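You operate a simulated robot arm through the tools that you are given. There is no shell and no other tool. Be economical: measure what you need, move in short steps, check, and stop when the job is done.

You are at the controls of a simulated robot arm. One attempt, no reset.

JOB
Drive home the three loose lattice bolts with the driver set to SOFT.
Fine: one run a bolt, fingers off the socket; lay the driver back in its cradle.

It is judged by the outcome, as a careful person would: the job done as asked, and still so three seconds after it is handed in. It fails if anything else is knocked over, pushed out of place, dropped, spilled or broken.

ROBOT AND FRAMES
A 7-joint arm with a two-finger parallel gripper, fixed in place. Base frame: the origin is at the foot of the arm, x ahead of it, y to its left, z up. Lengths are in cm, angles in degrees, forces in N, time in s.
With the tool pointing down near the work surface it reaches from about 10 to 68 cm from the base axis. Its first joint turns from -115.0 to 115.0 degrees. Payload 3.91 kg.
The TCP is the grasp point between the finger pads, 3 cm short of the fingertips. In the tool frame z runs along the fingers and y along their closing line. The gripper opens to 11 cm. The fingers are 2 cm wide and 1 cm thick; the gripper's body (4.8 by 11.2 cm) begins 5.5 cm behind the TCP.
Orientation is that of the tool frame in the base frame, as a unit quaternion [x, y, z, w]. With the fingers straight down and closing along the base's y, the tool's x points along the base's -x, its y along +y and its z along -z.

CONTROLS
- The arm moves only by the tool move_arm. Its argument "rows" is a list of rows, each a list of 6 numbers: the shift along the tool's x, y, z in cm, then the turn, a rotation vector about the tool's x, y, z in rad. In form: [[x, y, z, wx, wy, wz], ...]. A call has 1 to 8 rows; each row is the pose to reach, as a shift and turn from the pose commanded when the call began, along the tool's axes at that moment. "fingers" is the finger opening in cm, from 0 to 11, set as the call begins (left out, the last holds). Rows are played at 5 a second. More than 5 cm and 8.6 degrees between two rows, or a gripper value outside its range, and nothing of the call is played. Where a pose cannot be reached the arm comes as near as it can. A force on the tool above 50 N (or 10 N above the force at the start of the call, whichever is more), or a blocked arm, ends the call early, and 0.2 s more pass. The fingers move at their own pace (about 10.8 cm/s each) and stop on an object; they squeeze with about 30 N. The grip force told is the motor's: it shows also when the fingers shut on nothing. Time passes only in rows, and 0.2 s behind the last, so rows that repeat a pose let the fingers close. It gives the time, the measured TCP pose, the force on the tool (base axes), the opening and the grip force at its end, in the units of the frame above (readings bear some noise).
- Cameras (640 x 400 px; columns grow to the right, rows downward): "scene" is fixed at [39.86, -50.25, 143.3]; the picture's right is [0.92, -0.38, 0.00], its down [-0.13, -0.31, -0.94] and it looks along [0.36, 0.87, -0.33] (base axes); focal length 224 px, centre (320, 200). "wrist" rides on the gripper at [7.2, 1.7, -10.3] in the tool frame; the picture's right is [-0.23, 0.97, 0.00], its down [-0.76, -0.18, -0.62] and it looks along [-0.61, -0.14, 0.78] (tool axes); focal length 222 px, centre (320, 200). There is no depth. A picture from a camera that has moved, and an enlarged one, comes with that camera's place and axes in the base frame and with its lens.
- camera(camera): a new picture of that camera. No time passes.
- slide_trunk(by): slides the trunk up (or, below 0, down) by that many cm; the arm rides with it, the base frame stays. It gives what a move gives, with no picture.
- enlarge(camera, box): a new picture of the part [left, top, right, bottom] of that camera's present view, enlarged. No time passes.
- sign_off(): hands the job in; it is judged then, once.

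Work in short steps. Places have to be worked out from the pictures, the camera data and where the tool is seen: move nearer, look again, correct. Check each grasp and each placing, and mend what went wrong. You have 120 turns and 64 pictures in all, those below and enlarged ones among them. Open the gripper and draw the arm clear of the work before you hand the job in, unless the task says otherwise; then end with one line.

The tools are called after "Request:" as name(argument=value, ...) on one line, values as JSON. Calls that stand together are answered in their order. move_arm: Moves the arm, as the interface text tells. Its arguments: {"type":"object","properties":{"rows":{"type":"array","items":{"type":"array","items":{"type":"number"}}},"fingers":{"type":"number"}},"required":["rows"]} The other tools are called the same way: slide_trunk (by) slides the trunk up or down; camera (camera) takes a picture; enlarge (camera, box) takes an enlarged picture of a part of a camera's view; sign_off () hands the job in.

At the start:

```text
t: 0.0
tcp_pos: [53.41, 1.3, 146.19]
tool_rot: [0.0, 1.0, 0.0, 0.0]
contact_force: [-0.6, 0.8, 1.3]
width: 11.0
grasp_force: 0.1
trunk travel left (down, up): [-82.5, 16.5]
```

scene: 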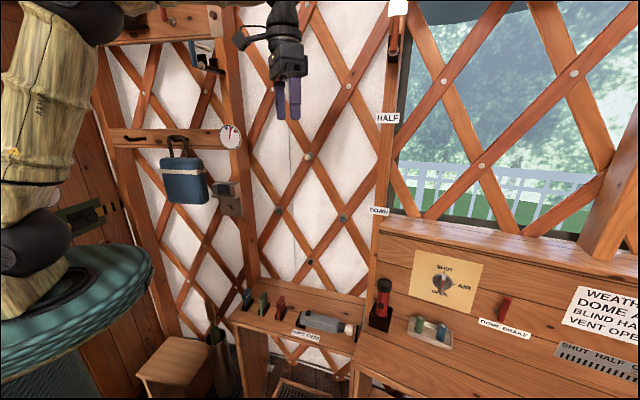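
wrist: 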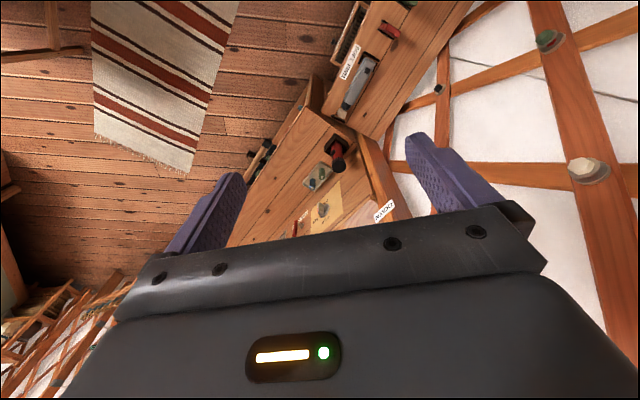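

The scene shows a lattice wall with bolts, and a shelf with tools. I'll enlarge the shelf and lattice areas to find the driver and the loose bolts.

Request:
enlarge(camera="scene", box=[220, 260, 380, 360])

Request:
enlarge(camera="scene", box=[230, 130, 400, 290])

Request:
enlarge(camera="scene", box=[360, 220, 560, 360])

Request:
enlarge(camera="scene", box=[240, 0, 400, 130])

```text
4.00 times, centred on (300, 310) of scene
camera zoom: at [39.86, -50.25, 143.3], right [0.92, -0.38, 0.0], down [-0.13, -0.31, -0.94], along [0.36, 0.87, -0.33], focal length 898 px, centre (400, -240)
```

zoom: 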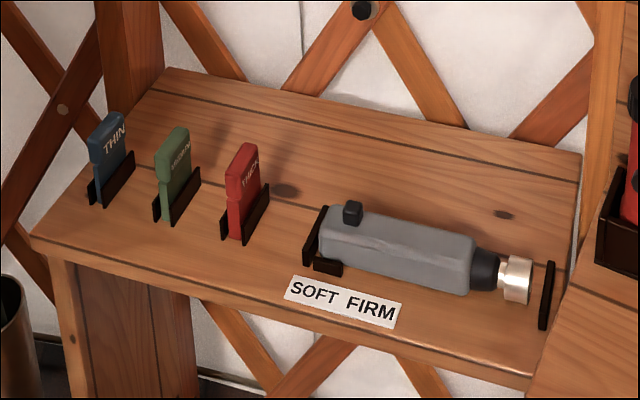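

```text
2.50 times, centred on (315, 210) of scene
camera zoom: at [39.86, -50.25, 143.3], right [0.92, -0.38, 0.0], down [-0.13, -0.31, -0.94], along [0.36, 0.87, -0.33], focal length 561 px, centre (332, 175)
```

zoom: 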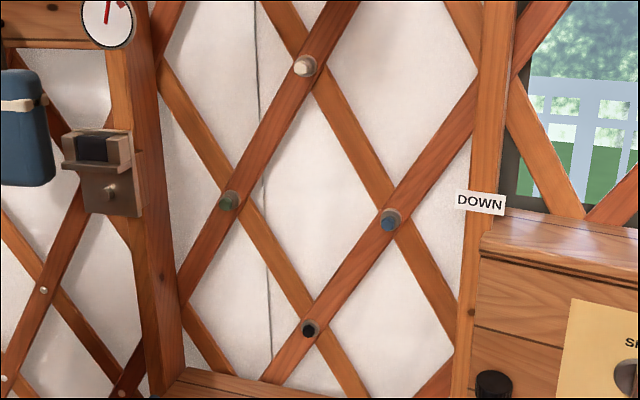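

```text
2.86 times, centred on (460, 290) of scene
camera zoom: at [39.86, -50.25, 143.3], right [0.92, -0.38, 0.0], down [-0.13, -0.31, -0.94], along [0.36, 0.87, -0.33], focal length 642 px, centre (-80, -57)
```

zoom: 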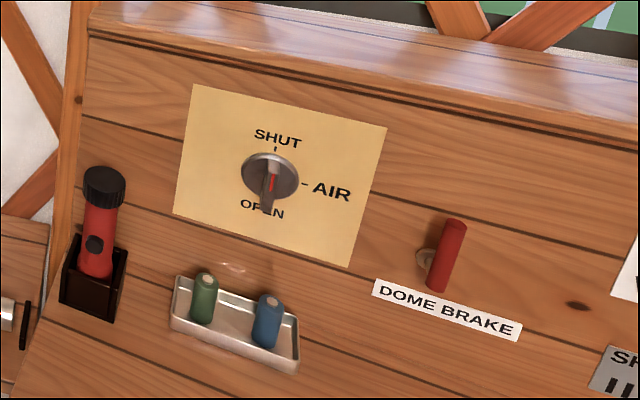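

```text
3.08 times, centred on (320, 65) of scene
camera zoom: at [39.86, -50.25, 143.3], right [0.92, -0.38, 0.0], down [-0.13, -0.31, -0.94], along [0.36, 0.87, -0.33], focal length 691 px, centre (320, 615)
```

zoom: 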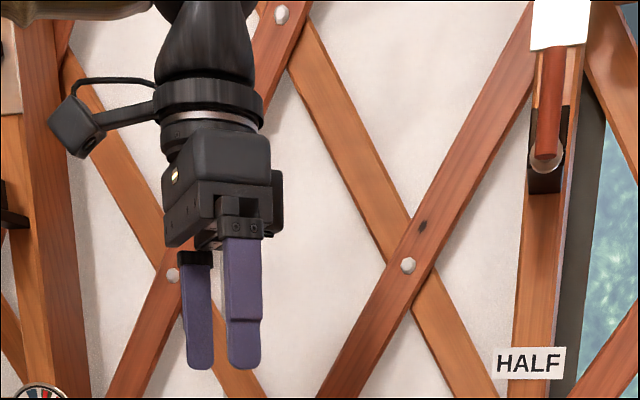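

The four coloured crossings lie at about white (71,36,130), green (59,46,104), blue (82,27,105) and black (70.5,36,80). I'll look closer at each one to see which stick out.

Request:
enlarge(camera="scene", box=[295, 147, 323, 165])

Request:
enlarge(camera="scene", box=[265, 202, 293, 220])

Request:
enlarge(camera="scene", box=[328, 208, 356, 226])

Request:
enlarge(camera="scene", box=[296, 252, 324, 270])

Request:
enlarge(camera="scene", box=[292, 302, 364, 347])

Request:
enlarge(camera="wrist", box=[320, 0, 480, 100])

```text
16.00 times, centred on (309, 156) of scene
camera zoom: at [39.86, -50.25, 143.3], right [0.92, -0.38, 0.0], down [-0.13, -0.31, -0.94], along [0.36, 0.87, -0.33], focal length 3592 px, centre (496, 904)
```

zoom: 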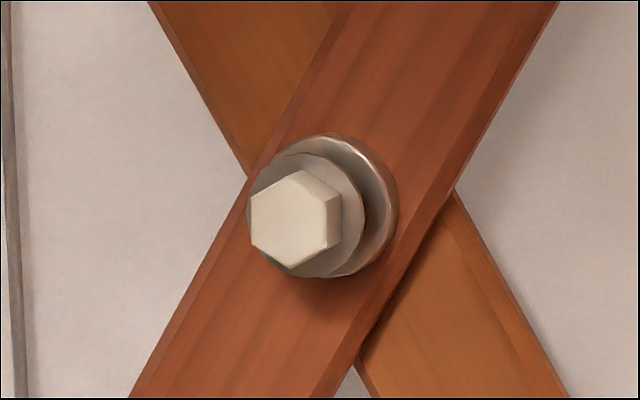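

```text
16.00 times, centred on (279, 211) of scene
camera zoom: at [39.86, -50.25, 143.3], right [0.92, -0.38, 0.0], down [-0.13, -0.31, -0.94], along [0.36, 0.87, -0.33], focal length 3592 px, centre (976, 24)
```

zoom: 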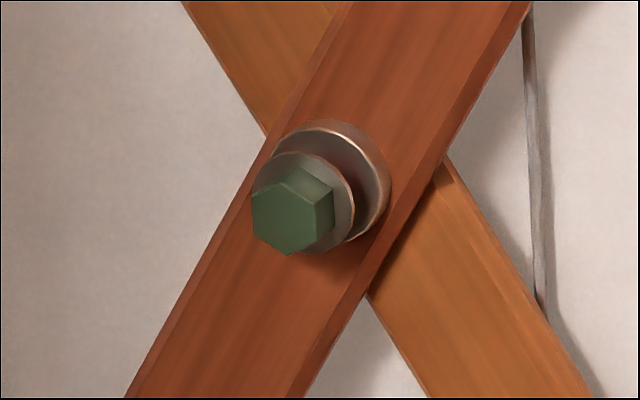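

```text
16.00 times, centred on (342, 217) of scene
camera zoom: at [39.86, -50.25, 143.3], right [0.92, -0.38, 0.0], down [-0.13, -0.31, -0.94], along [0.36, 0.87, -0.33], focal length 3592 px, centre (-32, -72)
```

zoom: 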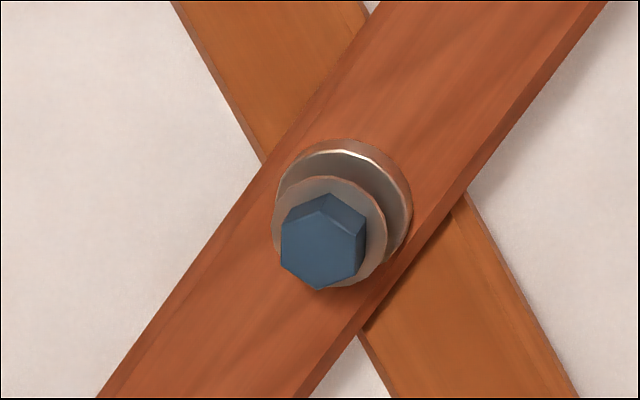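

```text
16.00 times, centred on (310, 261) of scene
camera zoom: at [39.86, -50.25, 143.3], right [0.92, -0.38, 0.0], down [-0.13, -0.31, -0.94], along [0.36, 0.87, -0.33], focal length 3592 px, centre (480, -776)
```

zoom: 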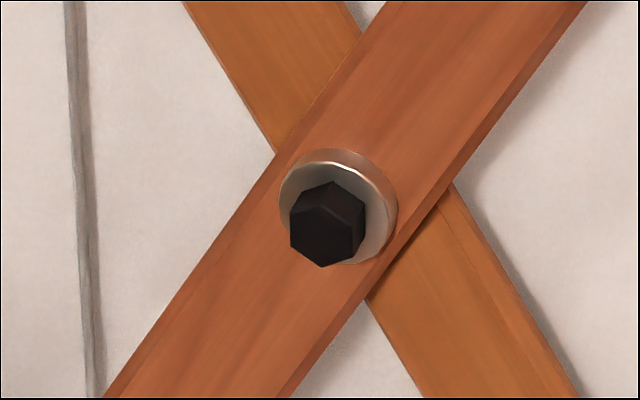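

```text
8.89 times, centred on (328, 324) of scene
camera zoom: at [39.86, -50.25, 143.3], right [0.92, -0.38, 0.0], down [-0.13, -0.31, -0.94], along [0.36, 0.87, -0.33], focal length 1996 px, centre (249, -907)
```

zoom: 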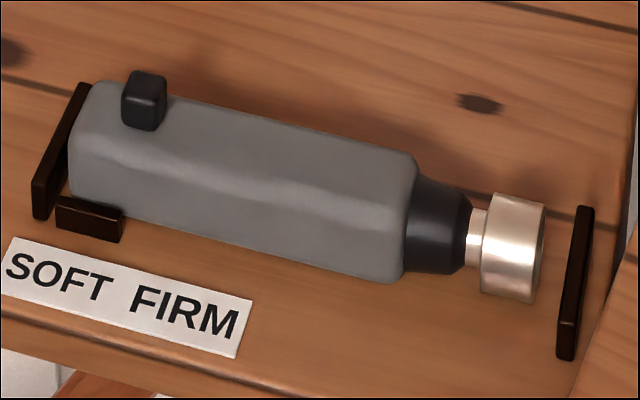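

```text
4.00 times, centred on (400, 50) of wrist
camera zoom: at [46.13, 2.93, 156.55], right [0.23, 0.97, 0.0], down [0.76, -0.18, 0.62], along [0.61, -0.14, -0.78], focal length 888 px, centre (0, 800)
```

zoom: 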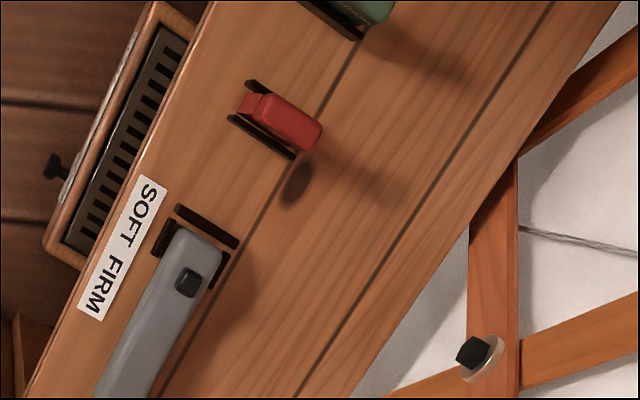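

White, green and blue all show a gap between flange and washer, so they look loose. Black is seated. The driver lies at about (66,11,70), parallel to the wall, with its knob near the butt. I'll lower the trunk for a closer look at the knob setting.

Request:
slide_trunk(by=-40)

Request:
move_arm(rows=[[2, 3, 0, 0, 0, 0], [4, 6, 0, 0, 0, 0], [6, 9, 0, 0, 0, 0], [7, 12, 0, 0, 0, 0]])

Request:
camera(camera="wrist")

```text
t: 3.8
tcp_pos: [53.46, 1.32, 106.12]
tool_rot: [0.0, 1.0, -0.001, 0.0]
contact_force: [-0.4, 0.7, -0.4]
width: 11.0
grasp_force: 0.1
trunk travel left (down, up): [-42.5, 56.5]
```

```text
t: 4.8
tcp_pos: [46.32, 13.33, 106.29]
tool_rot: [0.0, 1.0, 0.0, 0.0]
contact_force: [0.0, -0.2, -0.1]
width: 10.99
grasp_force: 0.0
trunk travel left (down, up): [-42.5, 56.5]
```

```text
51 pictures are left
camera wrist: at [39.13, 14.9, 116.68], right [0.23, 0.97, 0.0], down [0.76, -0.18, 0.62], along [0.61, -0.14, -0.78], focal length 222 px, centre (320, 200)
```

wrist: 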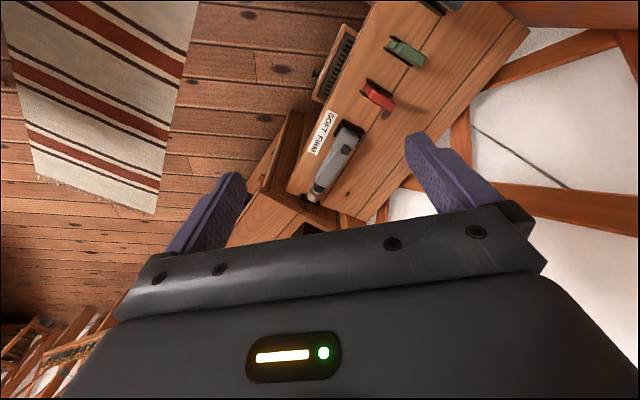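

Request:
enlarge(camera="wrist", box=[290, 100, 386, 220])

```text
3.33 times, centred on (338, 160) of wrist
camera zoom: at [39.13, 14.9, 116.68], right [0.23, 0.97, 0.0], down [0.76, -0.18, 0.62], along [0.61, -0.14, -0.78], focal length 740 px, centre (260, 333)
```

zoom: 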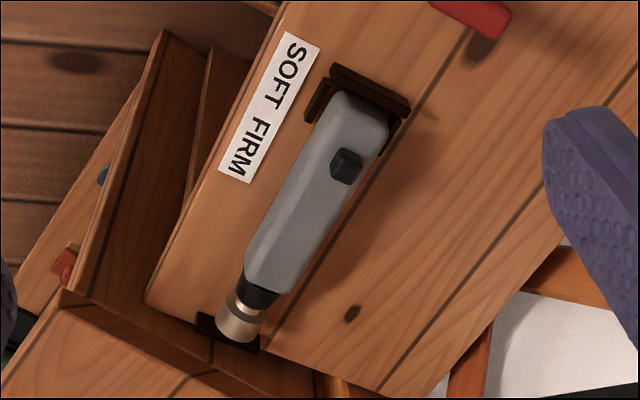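

Request:
enlarge(camera="wrist", box=[324, 114, 368, 170])

Request:
enlarge(camera="scene", box=[296, 306, 328, 328])

```text
7.14 times, centred on (346, 142) of wrist
camera zoom: at [39.13, 14.9, 116.68], right [0.23, 0.97, 0.0], down [0.76, -0.18, 0.62], along [0.61, -0.14, -0.78], focal length 1587 px, centre (134, 614)
```

zoom: 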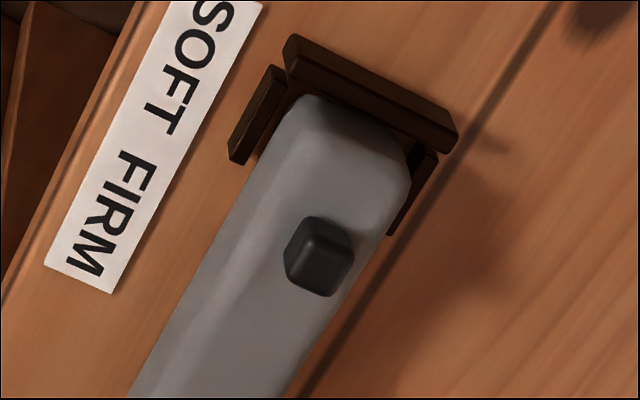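

```text
16.00 times, centred on (312, 317) of scene
camera zoom: at [39.86, -50.25, 143.3], right [0.92, -0.38, 0.0], down [-0.13, -0.31, -0.94], along [0.36, 0.87, -0.33], focal length 3592 px, centre (448, -1672)
```

zoom: 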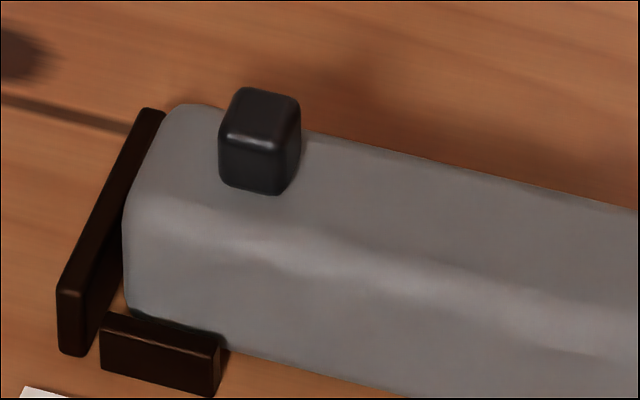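

Triangulating puts the shelf at z≈66.2 and the knob top at (62.1,15.7,71.8), centred across the body. It sits about 1 cm to the SOFT (butt) side of the label's middle. I'll check this by nudging it toward the butt with closed fingers, so first I yaw the tool to line up with the driver, above its nose side.

Request:
move_arm(rows=[[-3.6, 0.1, 0, 0, 0, 0.14], [-7.2, 0.2, 0, 0, 0, 0.28], [-10.8, 0.4, 0, 0, 0, 0.42], [-14.4, 0.5, 0, 0, 0, 0.56], [-17.8, 0.7, 0, 0, 0, 0.7], [-17.8, 0.7, 0, 0, 0, 0.7]], fingers=0)

Request:
slide_trunk(by=-24)

Request:
camera(camera="wrist")

Request:
camera(camera="scene")

```text
t: 6.2
tcp_pos: [60.06, 12.9, 106.36]
tool_rot: [0.32, 0.948, 0.001, 0.002]
contact_force: [0.0, -1.2, 0.4]
width: 0.0
grasp_force: 29.9
out of reach, approached as far as the arm can: row 4, 5, 6
trunk travel left (down, up): [-42.5, 56.5]
```

```text
t: 8.7
tcp_pos: [60.1, 13.05, 82.27]
tool_rot: [0.318, 0.948, 0.001, 0.0]
contact_force: [0.7, -0.3, -0.1]
width: 0.0
grasp_force: 29.8
trunk travel left (down, up): [-18.5, 80.5]
```

```text
47 pictures are left
camera wrist: at [55.27, 18.68, 92.65], right [0.77, 0.64, 0.0], down [0.5, -0.6, 0.62], along [0.4, -0.48, -0.78], focal length 222 px, centre (320, 200)
```

wrist: 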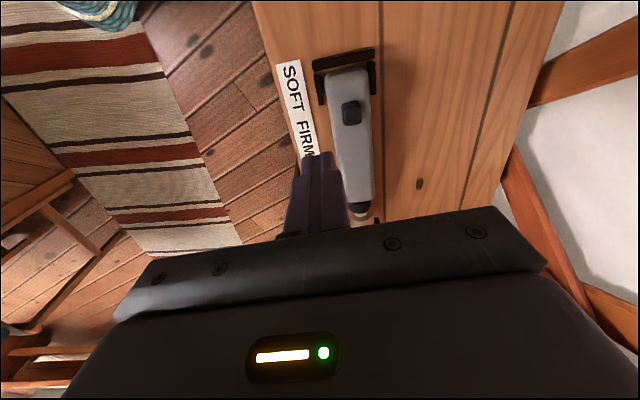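

```text
46 pictures are left
```

scene: 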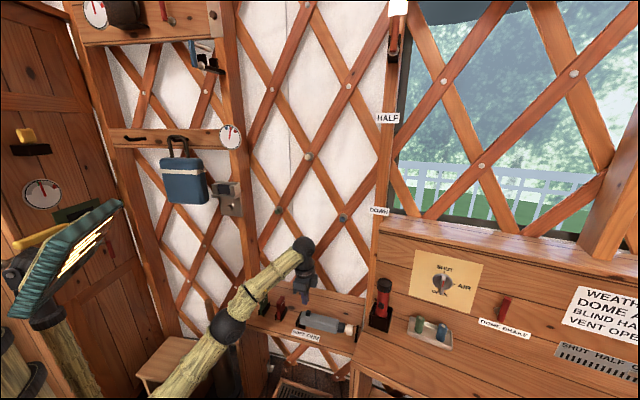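

Tool-down reach is short here because the wrist sits well above the shoulder. I'll raise the trunk and reach lower with the arm.

Request:
slide_trunk(by=25)

Request:
move_arm(rows=[[0, 0, 4, 0, 0, 0], [0, 0, 8, 0, 0, 0], [0, 0, 12, 0, 0, 0], [0, 0, 16, 0, 0, 0], [-1.5, 1, 20, 0, 0, 0.03], [-3, 2.0, 24, 0, 0, 0.046]])

```text
t: 11.3
tcp_pos: [60.11, 12.91, 107.24]
tool_rot: [0.318, 0.948, 0.001, 0.001]
contact_force: [-0.4, -0.2, 0.1]
width: 0.0
grasp_force: 30.2
trunk travel left (down, up): [-43.5, 55.5]
```

```text
t: 12.7
tcp_pos: [63.72, 12.85, 83.47]
tool_rot: [0.339, 0.941, 0.001, 0.001]
contact_force: [-0.3, 0.1, -0.1]
width: 0.0
grasp_force: 30.2
trunk travel left (down, up): [-43.5, 55.5]
```

Reach is fine now. I'll shift 1.1 cm toward the wall to line up with the knob, descend to z≈77, and look.

Request:
move_arm(rows=[[0, 1.1, 3, 0, 0, 0], [0, 1.1, 6.3, 0, 0, 0]])

Request:
camera(camera="wrist")

Request:
enlarge(camera="scene", box=[284, 282, 364, 347])

```text
t: 13.3
tcp_pos: [64.36, 13.5, 76.96]
tool_rot: [0.34, 0.94, 0.0, 0.001]
contact_force: [0.1, -0.9, 0.4]
width: 0.0
grasp_force: 29.3
trunk travel left (down, up): [-43.5, 55.5]
```

```text
45 pictures are left
camera wrist: at [59.94, 19.34, 87.33], right [0.8, 0.6, 0.0], down [0.47, -0.62, 0.62], along [0.38, -0.5, -0.78], focal length 222 px, centre (320, 200)
```

wrist: 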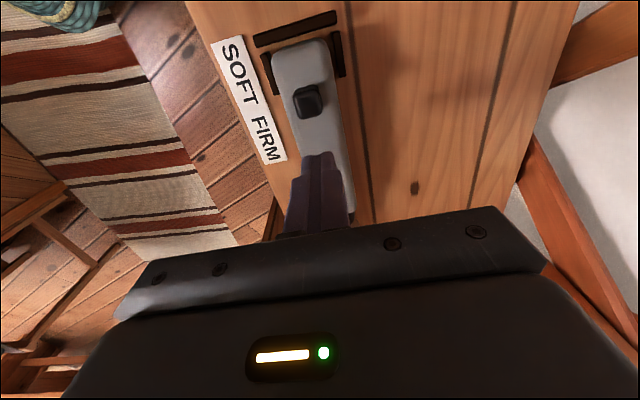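

```text
6.15 times, centred on (324, 314) of scene
camera zoom: at [39.86, -50.25, 143.3], right [0.92, -0.38, 0.0], down [-0.13, -0.31, -0.94], along [0.36, 0.87, -0.33], focal length 1382 px, centre (295, -505)
```

zoom: 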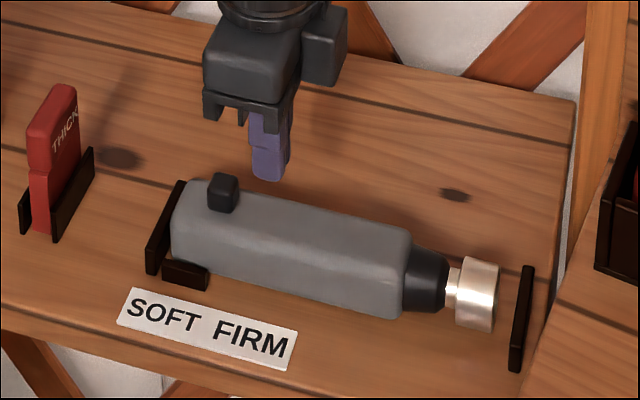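

The fingers are in line with the knob on its nose side. I'll lower to knob height, then nudge toward the butt in small steps.

Request:
move_arm(rows=[[0, 0, 1.5, 0, 0, 0], [0, 0, 2.6, 0, 0, 0], [0.5, 0, 2.6, 0, 0, 0], [1.0, 0, 2.6, 0, 0, 0], [1.3, 0, 2.6, 0, 0, 0]])

Request:
enlarge(camera="scene", box=[294, 292, 342, 331])

```text
t: 14.5
tcp_pos: [63.47, 14.58, 74.44]
tool_rot: [0.339, 0.941, 0.001, 0.001]
contact_force: [-0.2, -0.5, 0.5]
width: 0.01
grasp_force: 29.9
trunk travel left (down, up): [-43.5, 55.5]
```

```text
10.26 times, centred on (318, 312) of scene
camera zoom: at [39.86, -50.25, 143.3], right [0.92, -0.38, 0.0], down [-0.13, -0.31, -0.94], along [0.36, 0.87, -0.33], focal length 2303 px, centre (340, -944)
```

zoom: 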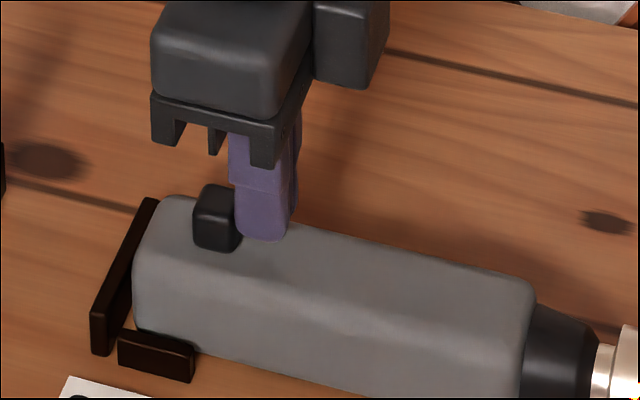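

The fingers are about touching the knob. I'll push gently toward the butt by 0.4 and then 0.8 cm.

Request:
move_arm(rows=[[0.2, 0, 0, 0, 0, 0], [0.4, 0, 0, 0, 0, 0], [0.4, 0, 0, 0, 0, 0]])

```text
t: 15.3
tcp_pos: [63.11, 14.74, 74.43]
tool_rot: [0.34, 0.94, 0.0, 0.001]
contact_force: [0.7, -1.1, 0.6]
width: 0.0
grasp_force: 29.6
trunk travel left (down, up): [-43.5, 55.5]
```

Request:
move_arm(rows=[[0.2, 0, 0, 0, 0, 0], [0.4, 0, 0, 0, 0, 0], [0.4, 0, 0, 0, 0, 0]])

Request:
enlarge(camera="scene", box=[294, 292, 342, 331])

```text
t: 16.1
tcp_pos: [62.63, 15.06, 74.45]
tool_rot: [0.34, 0.941, 0.001, 0.002]
contact_force: [1.1, -0.4, 1.5]
width: 0.0
grasp_force: 29.9
trunk travel left (down, up): [-43.5, 55.5]
```

```text
10.26 times, centred on (318, 312) of scene
camera zoom: at [39.86, -50.25, 143.3], right [0.92, -0.38, 0.0], down [-0.13, -0.31, -0.94], along [0.36, 0.87, -0.33], focal length 2303 px, centre (340, -944)
```

zoom: 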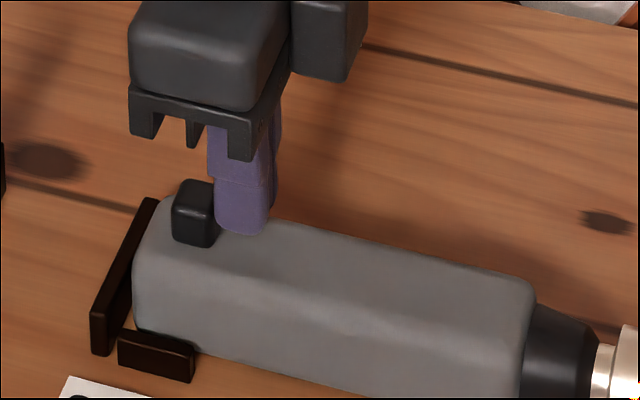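

The knob slid about 0.8 cm toward SOFT, so it had been on FIRM. I'll keep pushing gently to its stop.

Request:
move_arm(rows=[[0.2, 0, 0, 0, 0, 0], [0.4, 0, 0, 0, 0, 0], [0.4, 0, 0, 0, 0, 0]])

Request:
enlarge(camera="scene", box=[294, 292, 342, 331])

```text
t: 16.9
tcp_pos: [62.63, 15.28, 74.33]
tool_rot: [0.339, 0.941, 0.001, 0.001]
contact_force: [-0.4, -0.9, -0.1]
width: 0.01
grasp_force: 29.4
trunk travel left (down, up): [-43.5, 55.5]
```

```text
10.26 times, centred on (318, 312) of scene
camera zoom: at [39.86, -50.25, 143.3], right [0.92, -0.38, 0.0], down [-0.13, -0.31, -0.94], along [0.36, 0.87, -0.33], focal length 2303 px, centre (340, -944)
```

zoom: 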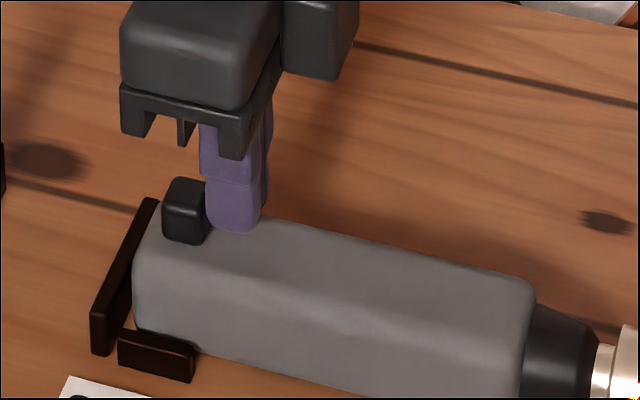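

Request:
move_arm(rows=[[0.2, 0, 0, 0, 0, 0], [0.4, 0, 0, 0, 0, 0], [0.4, 0, 0, 0, 0, 0]])

Request:
enlarge(camera="scene", box=[294, 292, 342, 331])

```text
t: 17.7
tcp_pos: [62.39, 15.38, 74.37]
tool_rot: [0.339, 0.941, 0.0, 0.001]
contact_force: [-0.2, -0.2, 0.3]
width: 0.02
grasp_force: 29.7
trunk travel left (down, up): [-43.5, 55.5]
```

```text
10.26 times, centred on (318, 312) of scene
camera zoom: at [39.86, -50.25, 143.3], right [0.92, -0.38, 0.0], down [-0.13, -0.31, -0.94], along [0.36, 0.87, -0.33], focal length 2303 px, centre (340, -944)
```

zoom: 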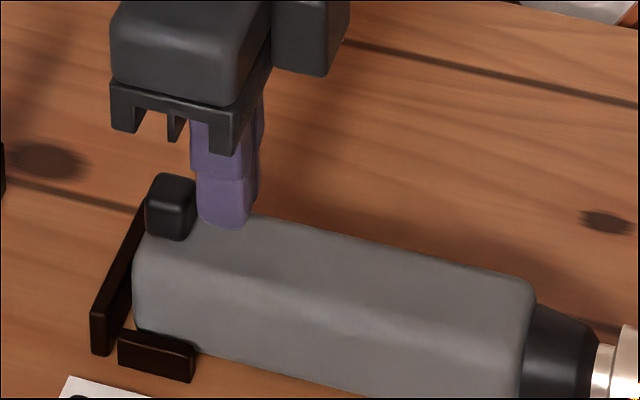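

The knob snapped over to the butt-side detent, so the driver is on SOFT. Next I back away, rise, tilt the hand 25° back toward the butt, and hover over the grip point on the body, clear of the socket.

Request:
move_arm(rows=[[-1, 0, 0, 0, 0, 0], [-2, 0, -2, 0, 0, 0], [-3.5, 0, -5, 0, -0.1, 0], [-5, -0.1, -7.5, 0, -0.22, 0], [-6.2, -0.2, -7.6, 0, -0.33, 0], [-6.2, -0.2, -7.6, 0, -0.44, 0], [-6.2, -0.2, -7.6, 0, -0.44, 0]])

Request:
move_arm(rows=[[0, 0, 0, 0, 0, 0], [0, 0, 0, 0, 0, 0], [0, 0, 0, 0, 0, 0]], fingers=8)

Request:
camera(camera="wrist")

Request:
enlarge(camera="scene", box=[284, 272, 380, 347])

```text
t: 19.3
tcp_pos: [66.91, 11.43, 82.08]
tool_rot: [0.331, 0.917, -0.073, 0.208]
contact_force: [0.0, 0.3, -0.3]
width: 0.0
grasp_force: 30.0
trunk travel left (down, up): [-43.5, 55.5]
```

```text
t: 20.1
tcp_pos: [66.89, 11.4, 81.96]
tool_rot: [0.332, 0.918, -0.073, 0.206]
contact_force: [0.0, -0.3, -0.4]
width: 7.98
grasp_force: 0.0
trunk travel left (down, up): [-43.5, 55.5]
```

```text
39 pictures are left
camera wrist: at [59.54, 19.62, 88.3], right [0.78, 0.62, 0.1], down [0.21, -0.41, 0.89], along [0.59, -0.67, -0.45], focal length 222 px, centre (320, 200)
```

wrist: 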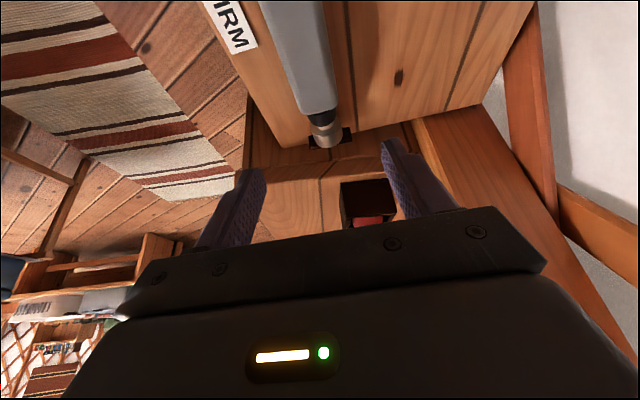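

```text
5.33 times, centred on (332, 310) of scene
camera zoom: at [39.86, -50.25, 143.3], right [0.92, -0.38, 0.0], down [-0.13, -0.31, -0.94], along [0.36, 0.87, -0.33], focal length 1197 px, centre (256, -384)
```

zoom: 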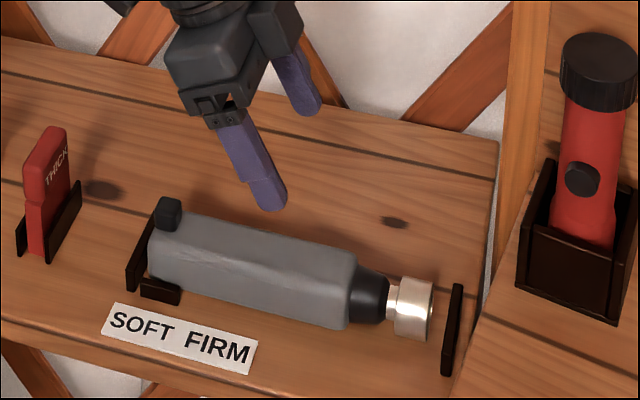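

The knob is at the SOFT end, and the driver axis is confirmed at n≈52 with the tool yaw matched. I'll descend straight down around the body to z≈70.

Request:
move_arm(rows=[[1.3, 0, 2.8, 0, 0, 0], [2.6, 0, 5.5, 0, 0, 0], [3.8, 0, 8.2, 0, 0, 0], [4.7, 0, 10, 0, 0, 0], [5.15, 0, 10.95, 0, 0, 0], [5.15, 0, 10.95, 0, 0, 0]])

Request:
enlarge(camera="scene", box=[284, 272, 380, 347])

```text
t: 21.5
tcp_pos: [66.82, 11.35, 69.83]
tool_rot: [0.332, 0.917, -0.074, 0.206]
contact_force: [0.1, -0.6, 0.8]
width: 8.0
grasp_force: 0.0
trunk travel left (down, up): [-43.5, 55.5]
```

```text
5.33 times, centred on (332, 310) of scene
camera zoom: at [39.86, -50.25, 143.3], right [0.92, -0.38, 0.0], down [-0.13, -0.31, -0.94], along [0.36, 0.87, -0.33], focal length 1197 px, centre (256, -384)
```

zoom: 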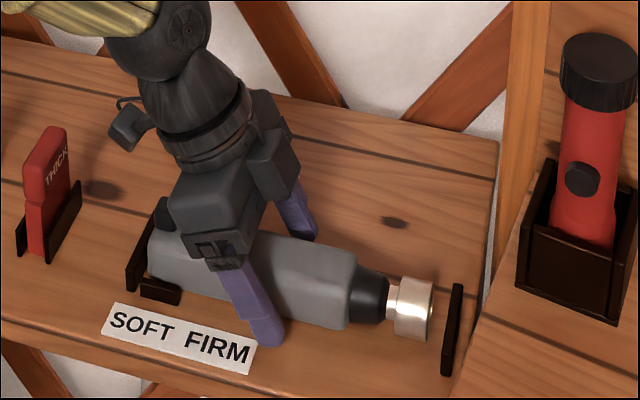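

The fingers straddle the body cleanly, so I'm closing on it.

Request:
move_arm(rows=[[0, 0, 0, 0, 0, 0], [0, 0, 0, 0, 0, 0], [0, 0, 0, 0, 0, 0], [0, 0, 0, 0, 0, 0]], fingers=0)

```text
t: 22.5
tcp_pos: [66.83, 11.28, 69.8]
tool_rot: [0.332, 0.918, -0.073, 0.206]
contact_force: [2.4, 2.2, 0.3]
width: 4.19
grasp_force: 29.8
trunk travel left (down, up): [-43.5, 55.5]
```

Gripped at 4.2 cm wide. I'll lift straight up with the trunk and check.

Request:
slide_trunk(by=12)

Request:
enlarge(camera="scene", box=[264, 222, 380, 312])

Request:
camera(camera="wrist")

```text
t: 24.0
tcp_pos: [66.86, 11.28, 81.95]
tool_rot: [0.332, 0.917, -0.074, 0.206]
contact_force: [0.0, -0.1, 0.0]
width: 0.0
grasp_force: 29.8
trunk travel left (down, up): [-55.5, 43.5]
```

```text
4.44 times, centred on (322, 267) of scene
camera zoom: at [39.86, -50.25, 143.3], right [0.92, -0.38, 0.0], down [-0.13, -0.31, -0.94], along [0.36, 0.87, -0.33], focal length 998 px, centre (311, -98)
```

zoom: 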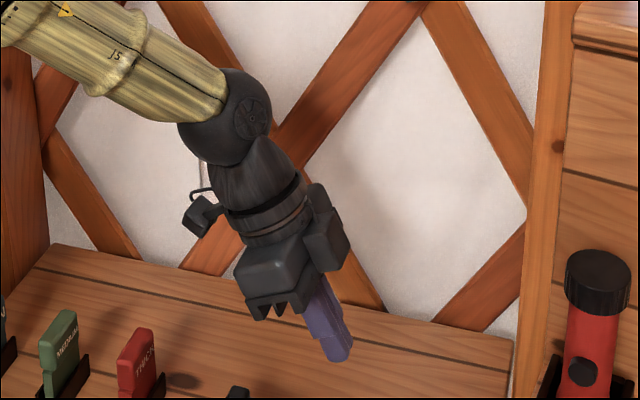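

```text
35 pictures are left
camera wrist: at [59.45, 19.58, 88.18], right [0.78, 0.62, 0.1], down [0.21, -0.41, 0.89], along [0.59, -0.67, -0.45], focal length 222 px, centre (320, 200)
```

wrist: 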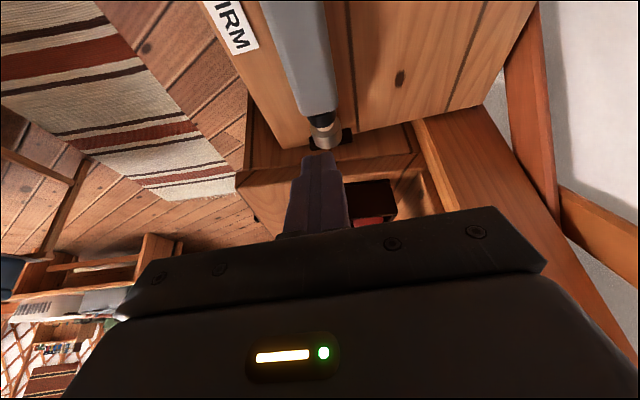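

The fingers slipped off the driver during the lift. I'll check that it still sits properly before trying again.

Request:
enlarge(camera="scene", box=[292, 297, 364, 347])

```text
8.00 times, centred on (328, 322) of scene
camera zoom: at [39.86, -50.25, 143.3], right [0.92, -0.38, 0.0], down [-0.13, -0.31, -0.94], along [0.36, 0.87, -0.33], focal length 1796 px, centre (256, -776)
```

zoom: 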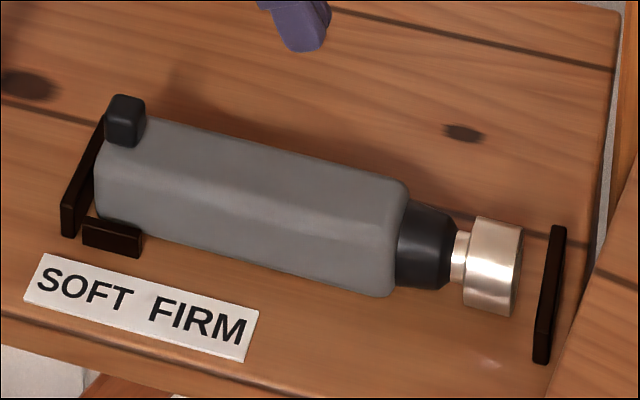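

The driver hasn't moved. I'll open, go back down with the arm, and re-grip with a longer squeeze. Then I'll lift slowly with the arm, watching force and width.

Request:
move_arm(rows=[[0, 0.1, 0, 0, 0, 0], [0, 0.1, 0, 0, 0, 0], [1.3, 0.1, 2.8, 0, 0, 0], [2.6, 0.1, 5.5, 0, 0, 0], [3.8, 0.1, 8.2, 0, 0, 0], [4.7, 0.1, 10, 0, 0, 0], [5.3, 0.1, 11.2, 0, 0, 0], [5.3, 0.1, 11.2, 0, 0, 0]], fingers=8)

Request:
move_arm(rows=[[0, 0, 0, 0, 0, 0], [0, 0, 0, 0, 0, 0], [0, 0, 0, 0, 0, 0], [0, 0, 0, 0, 0, 0], [0, 0, 0, 0, 0, 0], [0, 0, 0, 0, 0, 0]], fingers=0)

Request:
move_arm(rows=[[-0.13, 0, -0.27, 0, 0, 0], [-0.26, 0, -0.54, 0, 0, 0], [-0.39, 0, -0.81, 0, 0, 0], [-0.39, 0, -0.81, 0, 0, 0]])

Request:
enlarge(camera="scene", box=[292, 297, 364, 347])

```text
t: 25.8
tcp_pos: [67.02, 11.56, 69.54]
tool_rot: [0.331, 0.918, -0.073, 0.207]
contact_force: [0.9, 0.9, -0.1]
width: 8.01
grasp_force: 0.1
trunk travel left (down, up): [-55.5, 43.5]
```

```text
t: 27.2
tcp_pos: [66.86, 11.46, 69.54]
tool_rot: [0.332, 0.918, -0.074, 0.205]
contact_force: [-1.5, -3.8, 0.0]
width: 4.19
grasp_force: 29.6
trunk travel left (down, up): [-55.5, 43.5]
```

```text
t: 28.2
tcp_pos: [66.88, 11.58, 70.41]
tool_rot: [0.331, 0.918, -0.073, 0.206]
contact_force: [-0.5, 0.5, -5.5]
width: 4.21
grasp_force: 30.1
trunk travel left (down, up): [-55.5, 43.5]
```

```text
8.00 times, centred on (328, 322) of scene
camera zoom: at [39.86, -50.25, 143.3], right [0.92, -0.38, 0.0], down [-0.13, -0.31, -0.94], along [0.36, 0.87, -0.33], focal length 1796 px, centre (256, -776)
```

zoom: 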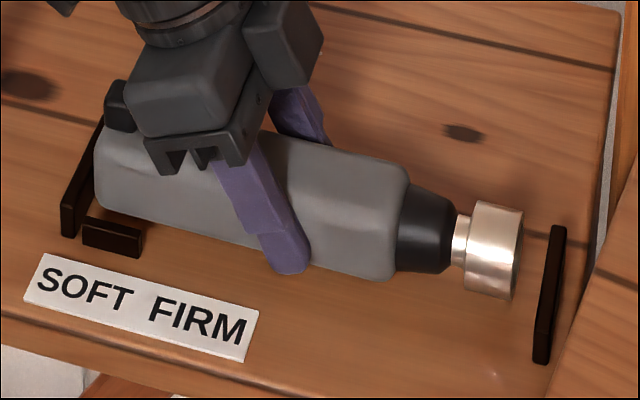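

The nose rose but the butt stayed down, so the weight is toward the butt. I'll lower it back, open, shift the grip about 2.3 cm toward the butt, and re-grip.

Request:
move_arm(rows=[[0.2, 0, 0.4, 0, 0, 0], [0.39, 0, 0.81, 0, 0, 0], [0.39, 0, 0.81, 0, 0, 0]])

Request:
move_arm(rows=[[0, 0, 0, 0, 0, 0], [0, 0, 0, 0, 0, 0], [1.0, 0, -0.49, 0, 0, 0], [2.1, 0, -0.98, 0, 0, 0], [2.1, 0, -0.98, 0, 0, 0]], fingers=6.5)

Request:
enlarge(camera="scene", box=[280, 287, 364, 347])

```text
t: 29.0
tcp_pos: [66.89, 11.46, 69.49]
tool_rot: [0.332, 0.918, -0.073, 0.206]
contact_force: [1.1, 0.5, -2.2]
width: 4.2
grasp_force: 30.3
trunk travel left (down, up): [-55.5, 43.5]
```

```text
t: 30.2
tcp_pos: [65.16, 12.8, 69.6]
tool_rot: [0.332, 0.918, -0.074, 0.206]
contact_force: [-0.5, -0.7, 0.1]
width: 6.52
grasp_force: 0.1
trunk travel left (down, up): [-55.5, 43.5]
```

```text
6.67 times, centred on (322, 317) of scene
camera zoom: at [39.86, -50.25, 143.3], right [0.92, -0.38, 0.0], down [-0.13, -0.31, -0.94], along [0.36, 0.87, -0.33], focal length 1497 px, centre (307, -580)
```

zoom: 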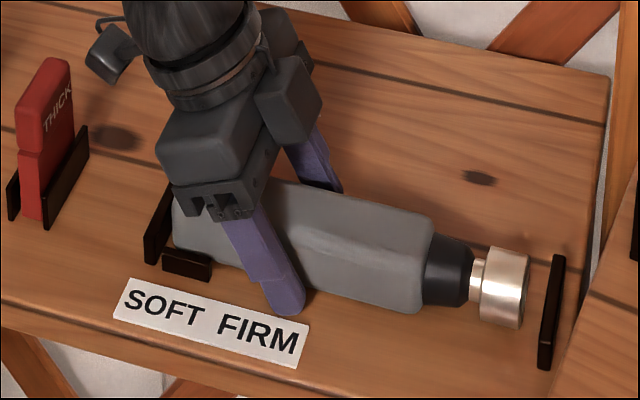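

Request:
move_arm(rows=[[0, 0, 0, 0, 0, 0], [0, 0, 0, 0, 0, 0], [0, 0, 0, 0, 0, 0], [0, 0, 0, 0, 0, 0], [0, 0, 0, 0, 0, 0]], fingers=0)

Request:
move_arm(rows=[[-0.13, 0, -0.27, 0, 0, 0], [-0.26, 0, -0.54, 0, 0, 0], [-0.39, 0, -0.81, 0, 0, 0], [-0.6, 0, -1.3, 0, 0, 0], [-0.6, 0, -1.3, 0, 0, 0]])

Request:
enlarge(camera="scene", box=[280, 287, 364, 347])

```text
t: 31.4
tcp_pos: [65.04, 12.99, 69.63]
tool_rot: [0.332, 0.918, -0.073, 0.206]
contact_force: [2.9, 3.1, 0.7]
width: 4.2
grasp_force: 29.8
trunk travel left (down, up): [-55.5, 43.5]
```

```text
t: 32.6
tcp_pos: [65.16, 12.79, 70.99]
tool_rot: [0.332, 0.917, -0.073, 0.206]
contact_force: [-0.5, 0.8, -5.7]
width: 4.2
grasp_force: 29.8
trunk travel left (down, up): [-55.5, 43.5]
```

```text
6.67 times, centred on (322, 317) of scene
camera zoom: at [39.86, -50.25, 143.3], right [0.92, -0.38, 0.0], down [-0.13, -0.31, -0.94], along [0.36, 0.87, -0.33], focal length 1497 px, centre (307, -580)
```

zoom: 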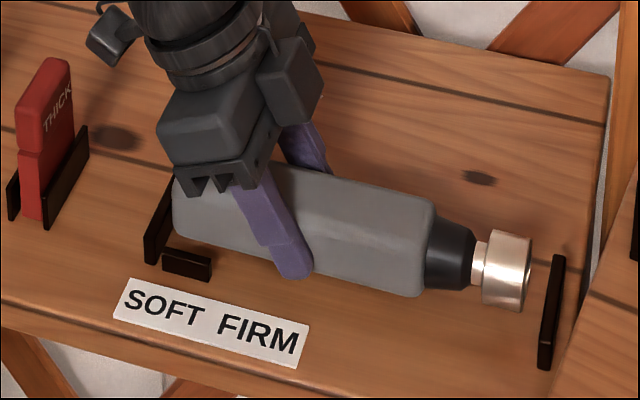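

Now it lifts roughly level and reads about 5.7 N of weight. I'll keep lifting gently.

Request:
move_arm(rows=[[-0.21, 0, -0.45, 0, 0, 0], [-0.5, 0, -1.1, 0, 0, 0], [-0.85, 0, -1.8, 0, 0, 0], [-1.3, 0, -2.7, 0, 0, 0], [-1.7, 0, -3.6, 0, 0, 0], [-2.1, 0, -4.5, 0, 0, 0], [-2.5, 0, -5.4, 0, 0, 0], [-2.5, 0, -5.4, 0, 0, 0]])

Request:
enlarge(camera="scene", box=[280, 272, 376, 332])

```text
t: 34.4
tcp_pos: [65.1, 12.89, 76.8]
tool_rot: [0.332, 0.918, -0.073, 0.206]
contact_force: [-0.8, 0.0, -5.5]
width: 4.17
grasp_force: 29.8
trunk travel left (down, up): [-55.5, 43.5]
```

```text
6.67 times, centred on (328, 302) of scene
camera zoom: at [39.86, -50.25, 143.3], right [0.92, -0.38, 0.0], down [-0.13, -0.31, -0.94], along [0.36, 0.87, -0.33], focal length 1497 px, centre (267, -480)
```

zoom: 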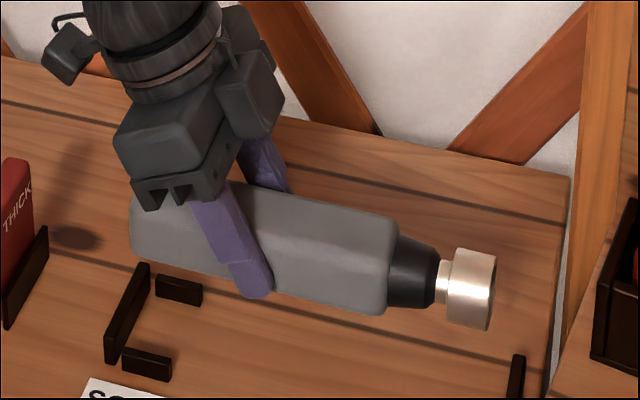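

The driver is held clear, nearly level, on SOFT. I'll test a small trunk rise to see whether the grip holds.

Request:
slide_trunk(by=5)

Request:
move_arm(rows=[[0, -1, 0, 0, 0, 0], [0, -2, 0, 0, 0, 0], [0, -3, 0, 0, 0, 0], [0, -4, 0, 0, 0, 0]])

Request:
enlarge(camera="scene", box=[280, 262, 376, 322])

```text
t: 35.3
tcp_pos: [65.27, 12.9, 81.89]
tool_rot: [0.332, 0.918, -0.073, 0.206]
contact_force: [-0.6, 0.2, -5.8]
width: 4.22
grasp_force: 30.3
trunk travel left (down, up): [-60.5, 38.5]
```

```text
t: 36.3
tcp_pos: [62.63, 9.7, 81.91]
tool_rot: [0.332, 0.917, -0.075, 0.207]
contact_force: [-0.3, 0.2, -6.1]
width: 4.17
grasp_force: 30.1
trunk travel left (down, up): [-60.5, 38.5]
```

```text
6.67 times, centred on (328, 292) of scene
camera zoom: at [39.86, -50.25, 143.3], right [0.92, -0.38, 0.0], down [-0.13, -0.31, -0.94], along [0.36, 0.87, -0.33], focal length 1497 px, centre (267, -413)
```

zoom: 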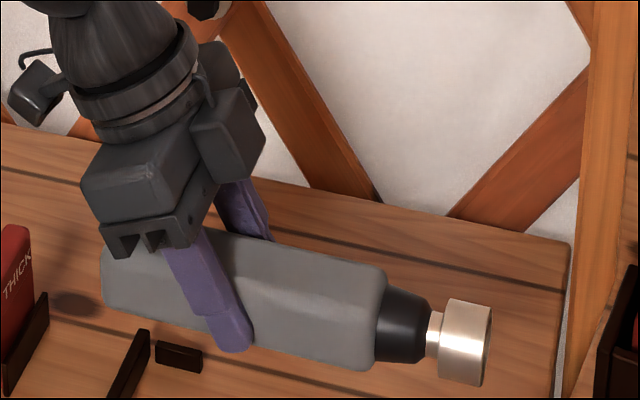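

The grip holds. I'll raise to z≈104 and start yawing the driver toward the wall.

Request:
slide_trunk(by=22)

Request:
move_arm(rows=[[0.3, -0.5, 0, -0.0596, 0, -0.1267], [0.6, -1.0, 0, -0.1193, 0, -0.2534], [0.9, -1.5, 0, -0.1789, 0, -0.3801], [1.2, -2.0, 0, -0.2386, 0, -0.5068], [1.5, -2.5, 0, -0.2982, 0, -0.6335], [1.8, -3, 0, -0.3578, 0, -0.7602]])

Request:
camera(camera="scene")

```text
t: 38.7
tcp_pos: [62.7, 9.88, 103.93]
tool_rot: [0.332, 0.917, -0.073, 0.207]
contact_force: [-0.2, 1.1, -6.0]
width: 4.18
grasp_force: 30.1
trunk travel left (down, up): [-82.5, 16.5]
```

```text
t: 40.1
tcp_pos: [59.53, 8.46, 103.14]
tool_rot: [-0.072, 0.973, 0.016, 0.219]
contact_force: [0.3, -0.2, -5.7]
width: 4.18
grasp_force: 29.9
trunk travel left (down, up): [-82.5, 16.5]
```

```text
28 pictures are left
```

scene: 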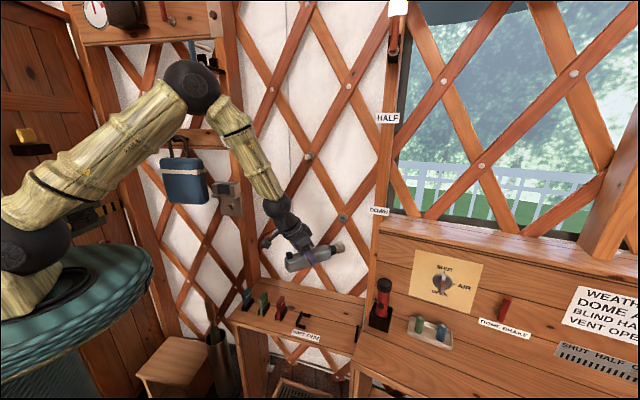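

All clear. I'll finish the yaw to face the wall and move to a stand-off in front of the green bolt.

Request:
move_arm(rows=[[1.64, 3.75, -1.09, -0.0512, 0, -0.1088], [3.29, 7.5, -2.17, -0.1024, 0, -0.2175], [4.93, 11.25, -3.26, -0.1536, 0, -0.3263], [6.57, 15.0, -4.35, -0.2048, 0, -0.435], [8.2, 18.75, -5.43, -0.256, 0, -0.5438], [9.86, 22.5, -6.52, -0.3071, 0, -0.6525], [9.86, 22.5, -6.52, -0.3071, 0, -0.6525]])

Request:
enlarge(camera="scene", box=[224, 170, 320, 260])

Request:
camera(camera="wrist")

```text
t: 41.7
tcp_pos: [44.8, 29.07, 104.64]
tool_rot: [-0.411, 0.885, 0.091, 0.199]
contact_force: [-0.2, -0.1, -4.9]
width: 4.21
grasp_force: 29.7
trunk travel left (down, up): [-82.5, 16.5]
```

```text
4.44 times, centred on (272, 215) of scene
camera zoom: at [39.86, -50.25, 143.3], right [0.92, -0.38, 0.0], down [-0.13, -0.31, -0.94], along [0.36, 0.87, -0.33], focal length 998 px, centre (533, 133)
```

zoom: 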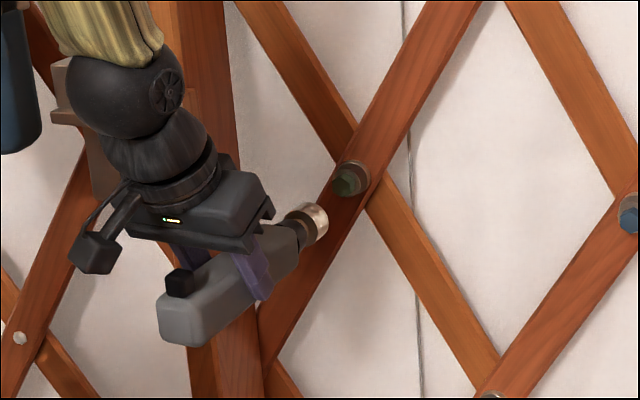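

```text
26 pictures are left
camera wrist: at [36.43, 21.78, 110.95], right [-0.61, 0.79, 0.1], down [0.41, 0.21, 0.89], along [0.68, 0.58, -0.45], focal length 222 px, centre (320, 200)
```

wrist: 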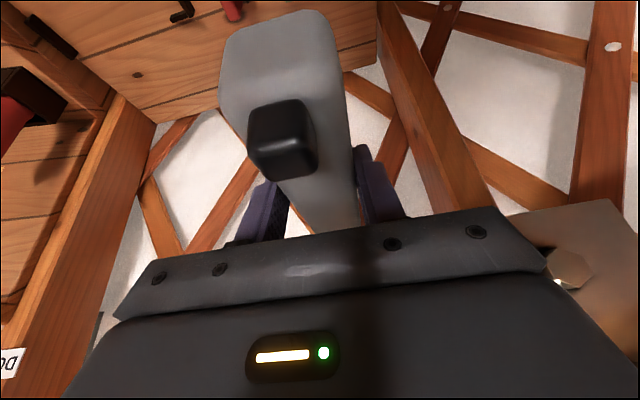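

The wrist camera can't see the bolt along the driver line at this height. I'll go up to the white bolt's stand-off, where the wrist view should also show green and blue and let me triangulate them better.

Request:
slide_trunk(by=16)

Request:
move_arm(rows=[[-0.9, -3, -1.9, 0, 0, 0], [-1.8, -6, -3.8, 0, 0, 0], [-2.7, -9, -5.7, 0, 0, 0], [-3.5, -12, -7.5, 0, 0, 0], [-4.4, -15.2, -9.4, 0, 0, 0], [-4.4, -15.2, -9.4, 0, 0, 0]])

Request:
camera(camera="wrist")

Request:
enlarge(camera="scene", box=[264, 125, 336, 175])

```text
t: 43.5
tcp_pos: [44.74, 29.11, 120.74]
tool_rot: [-0.411, 0.885, 0.091, 0.199]
contact_force: [0.7, 0.4, -5.6]
width: 4.21
grasp_force: 29.9
trunk travel left (down, up): [-98.5, 0.5]
```

```text
t: 44.9
tcp_pos: [56.42, 19.35, 131.29]
tool_rot: [-0.411, 0.885, 0.092, 0.199]
contact_force: [1.0, 0.0, -6.2]
width: 4.2
grasp_force: 29.6
trunk travel left (down, up): [-98.5, 0.5]
```

```text
25 pictures are left
camera wrist: at [48.02, 12.06, 137.54], right [-0.61, 0.79, 0.1], down [0.41, 0.21, 0.89], along [0.68, 0.58, -0.45], focal length 222 px, centre (320, 200)
```

wrist: 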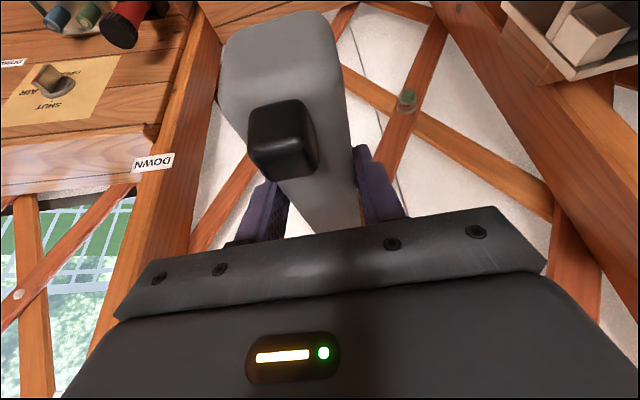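

```text
8.00 times, centred on (300, 150) of scene
camera zoom: at [39.86, -50.25, 143.3], right [0.92, -0.38, 0.0], down [-0.13, -0.31, -0.94], along [0.36, 0.87, -0.33], focal length 1796 px, centre (480, 600)
```

zoom: 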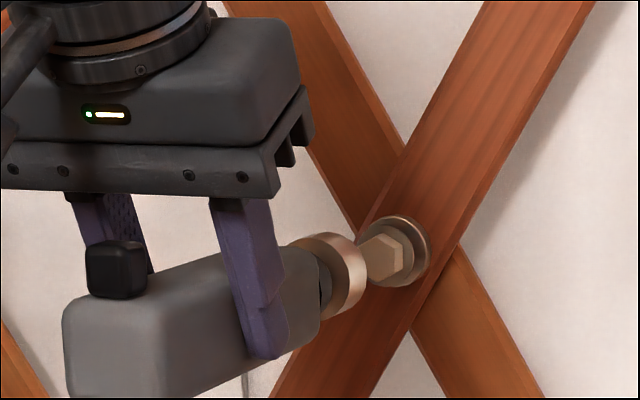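

The wrist view shows the green bolt. I'll enlarge it to get a precise fix on the wall distance.

Request:
enlarge(camera="wrist", box=[385, 85, 433, 115])

```text
13.33 times, centred on (409, 100) of wrist
camera zoom: at [48.02, 12.06, 137.54], right [-0.61, 0.79, 0.1], down [0.41, 0.21, 0.89], along [0.68, 0.58, -0.45], focal length 2962 px, centre (-867, 1533)
```

zoom: 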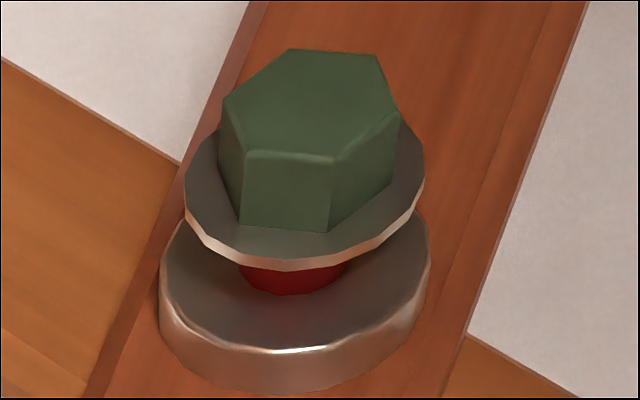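

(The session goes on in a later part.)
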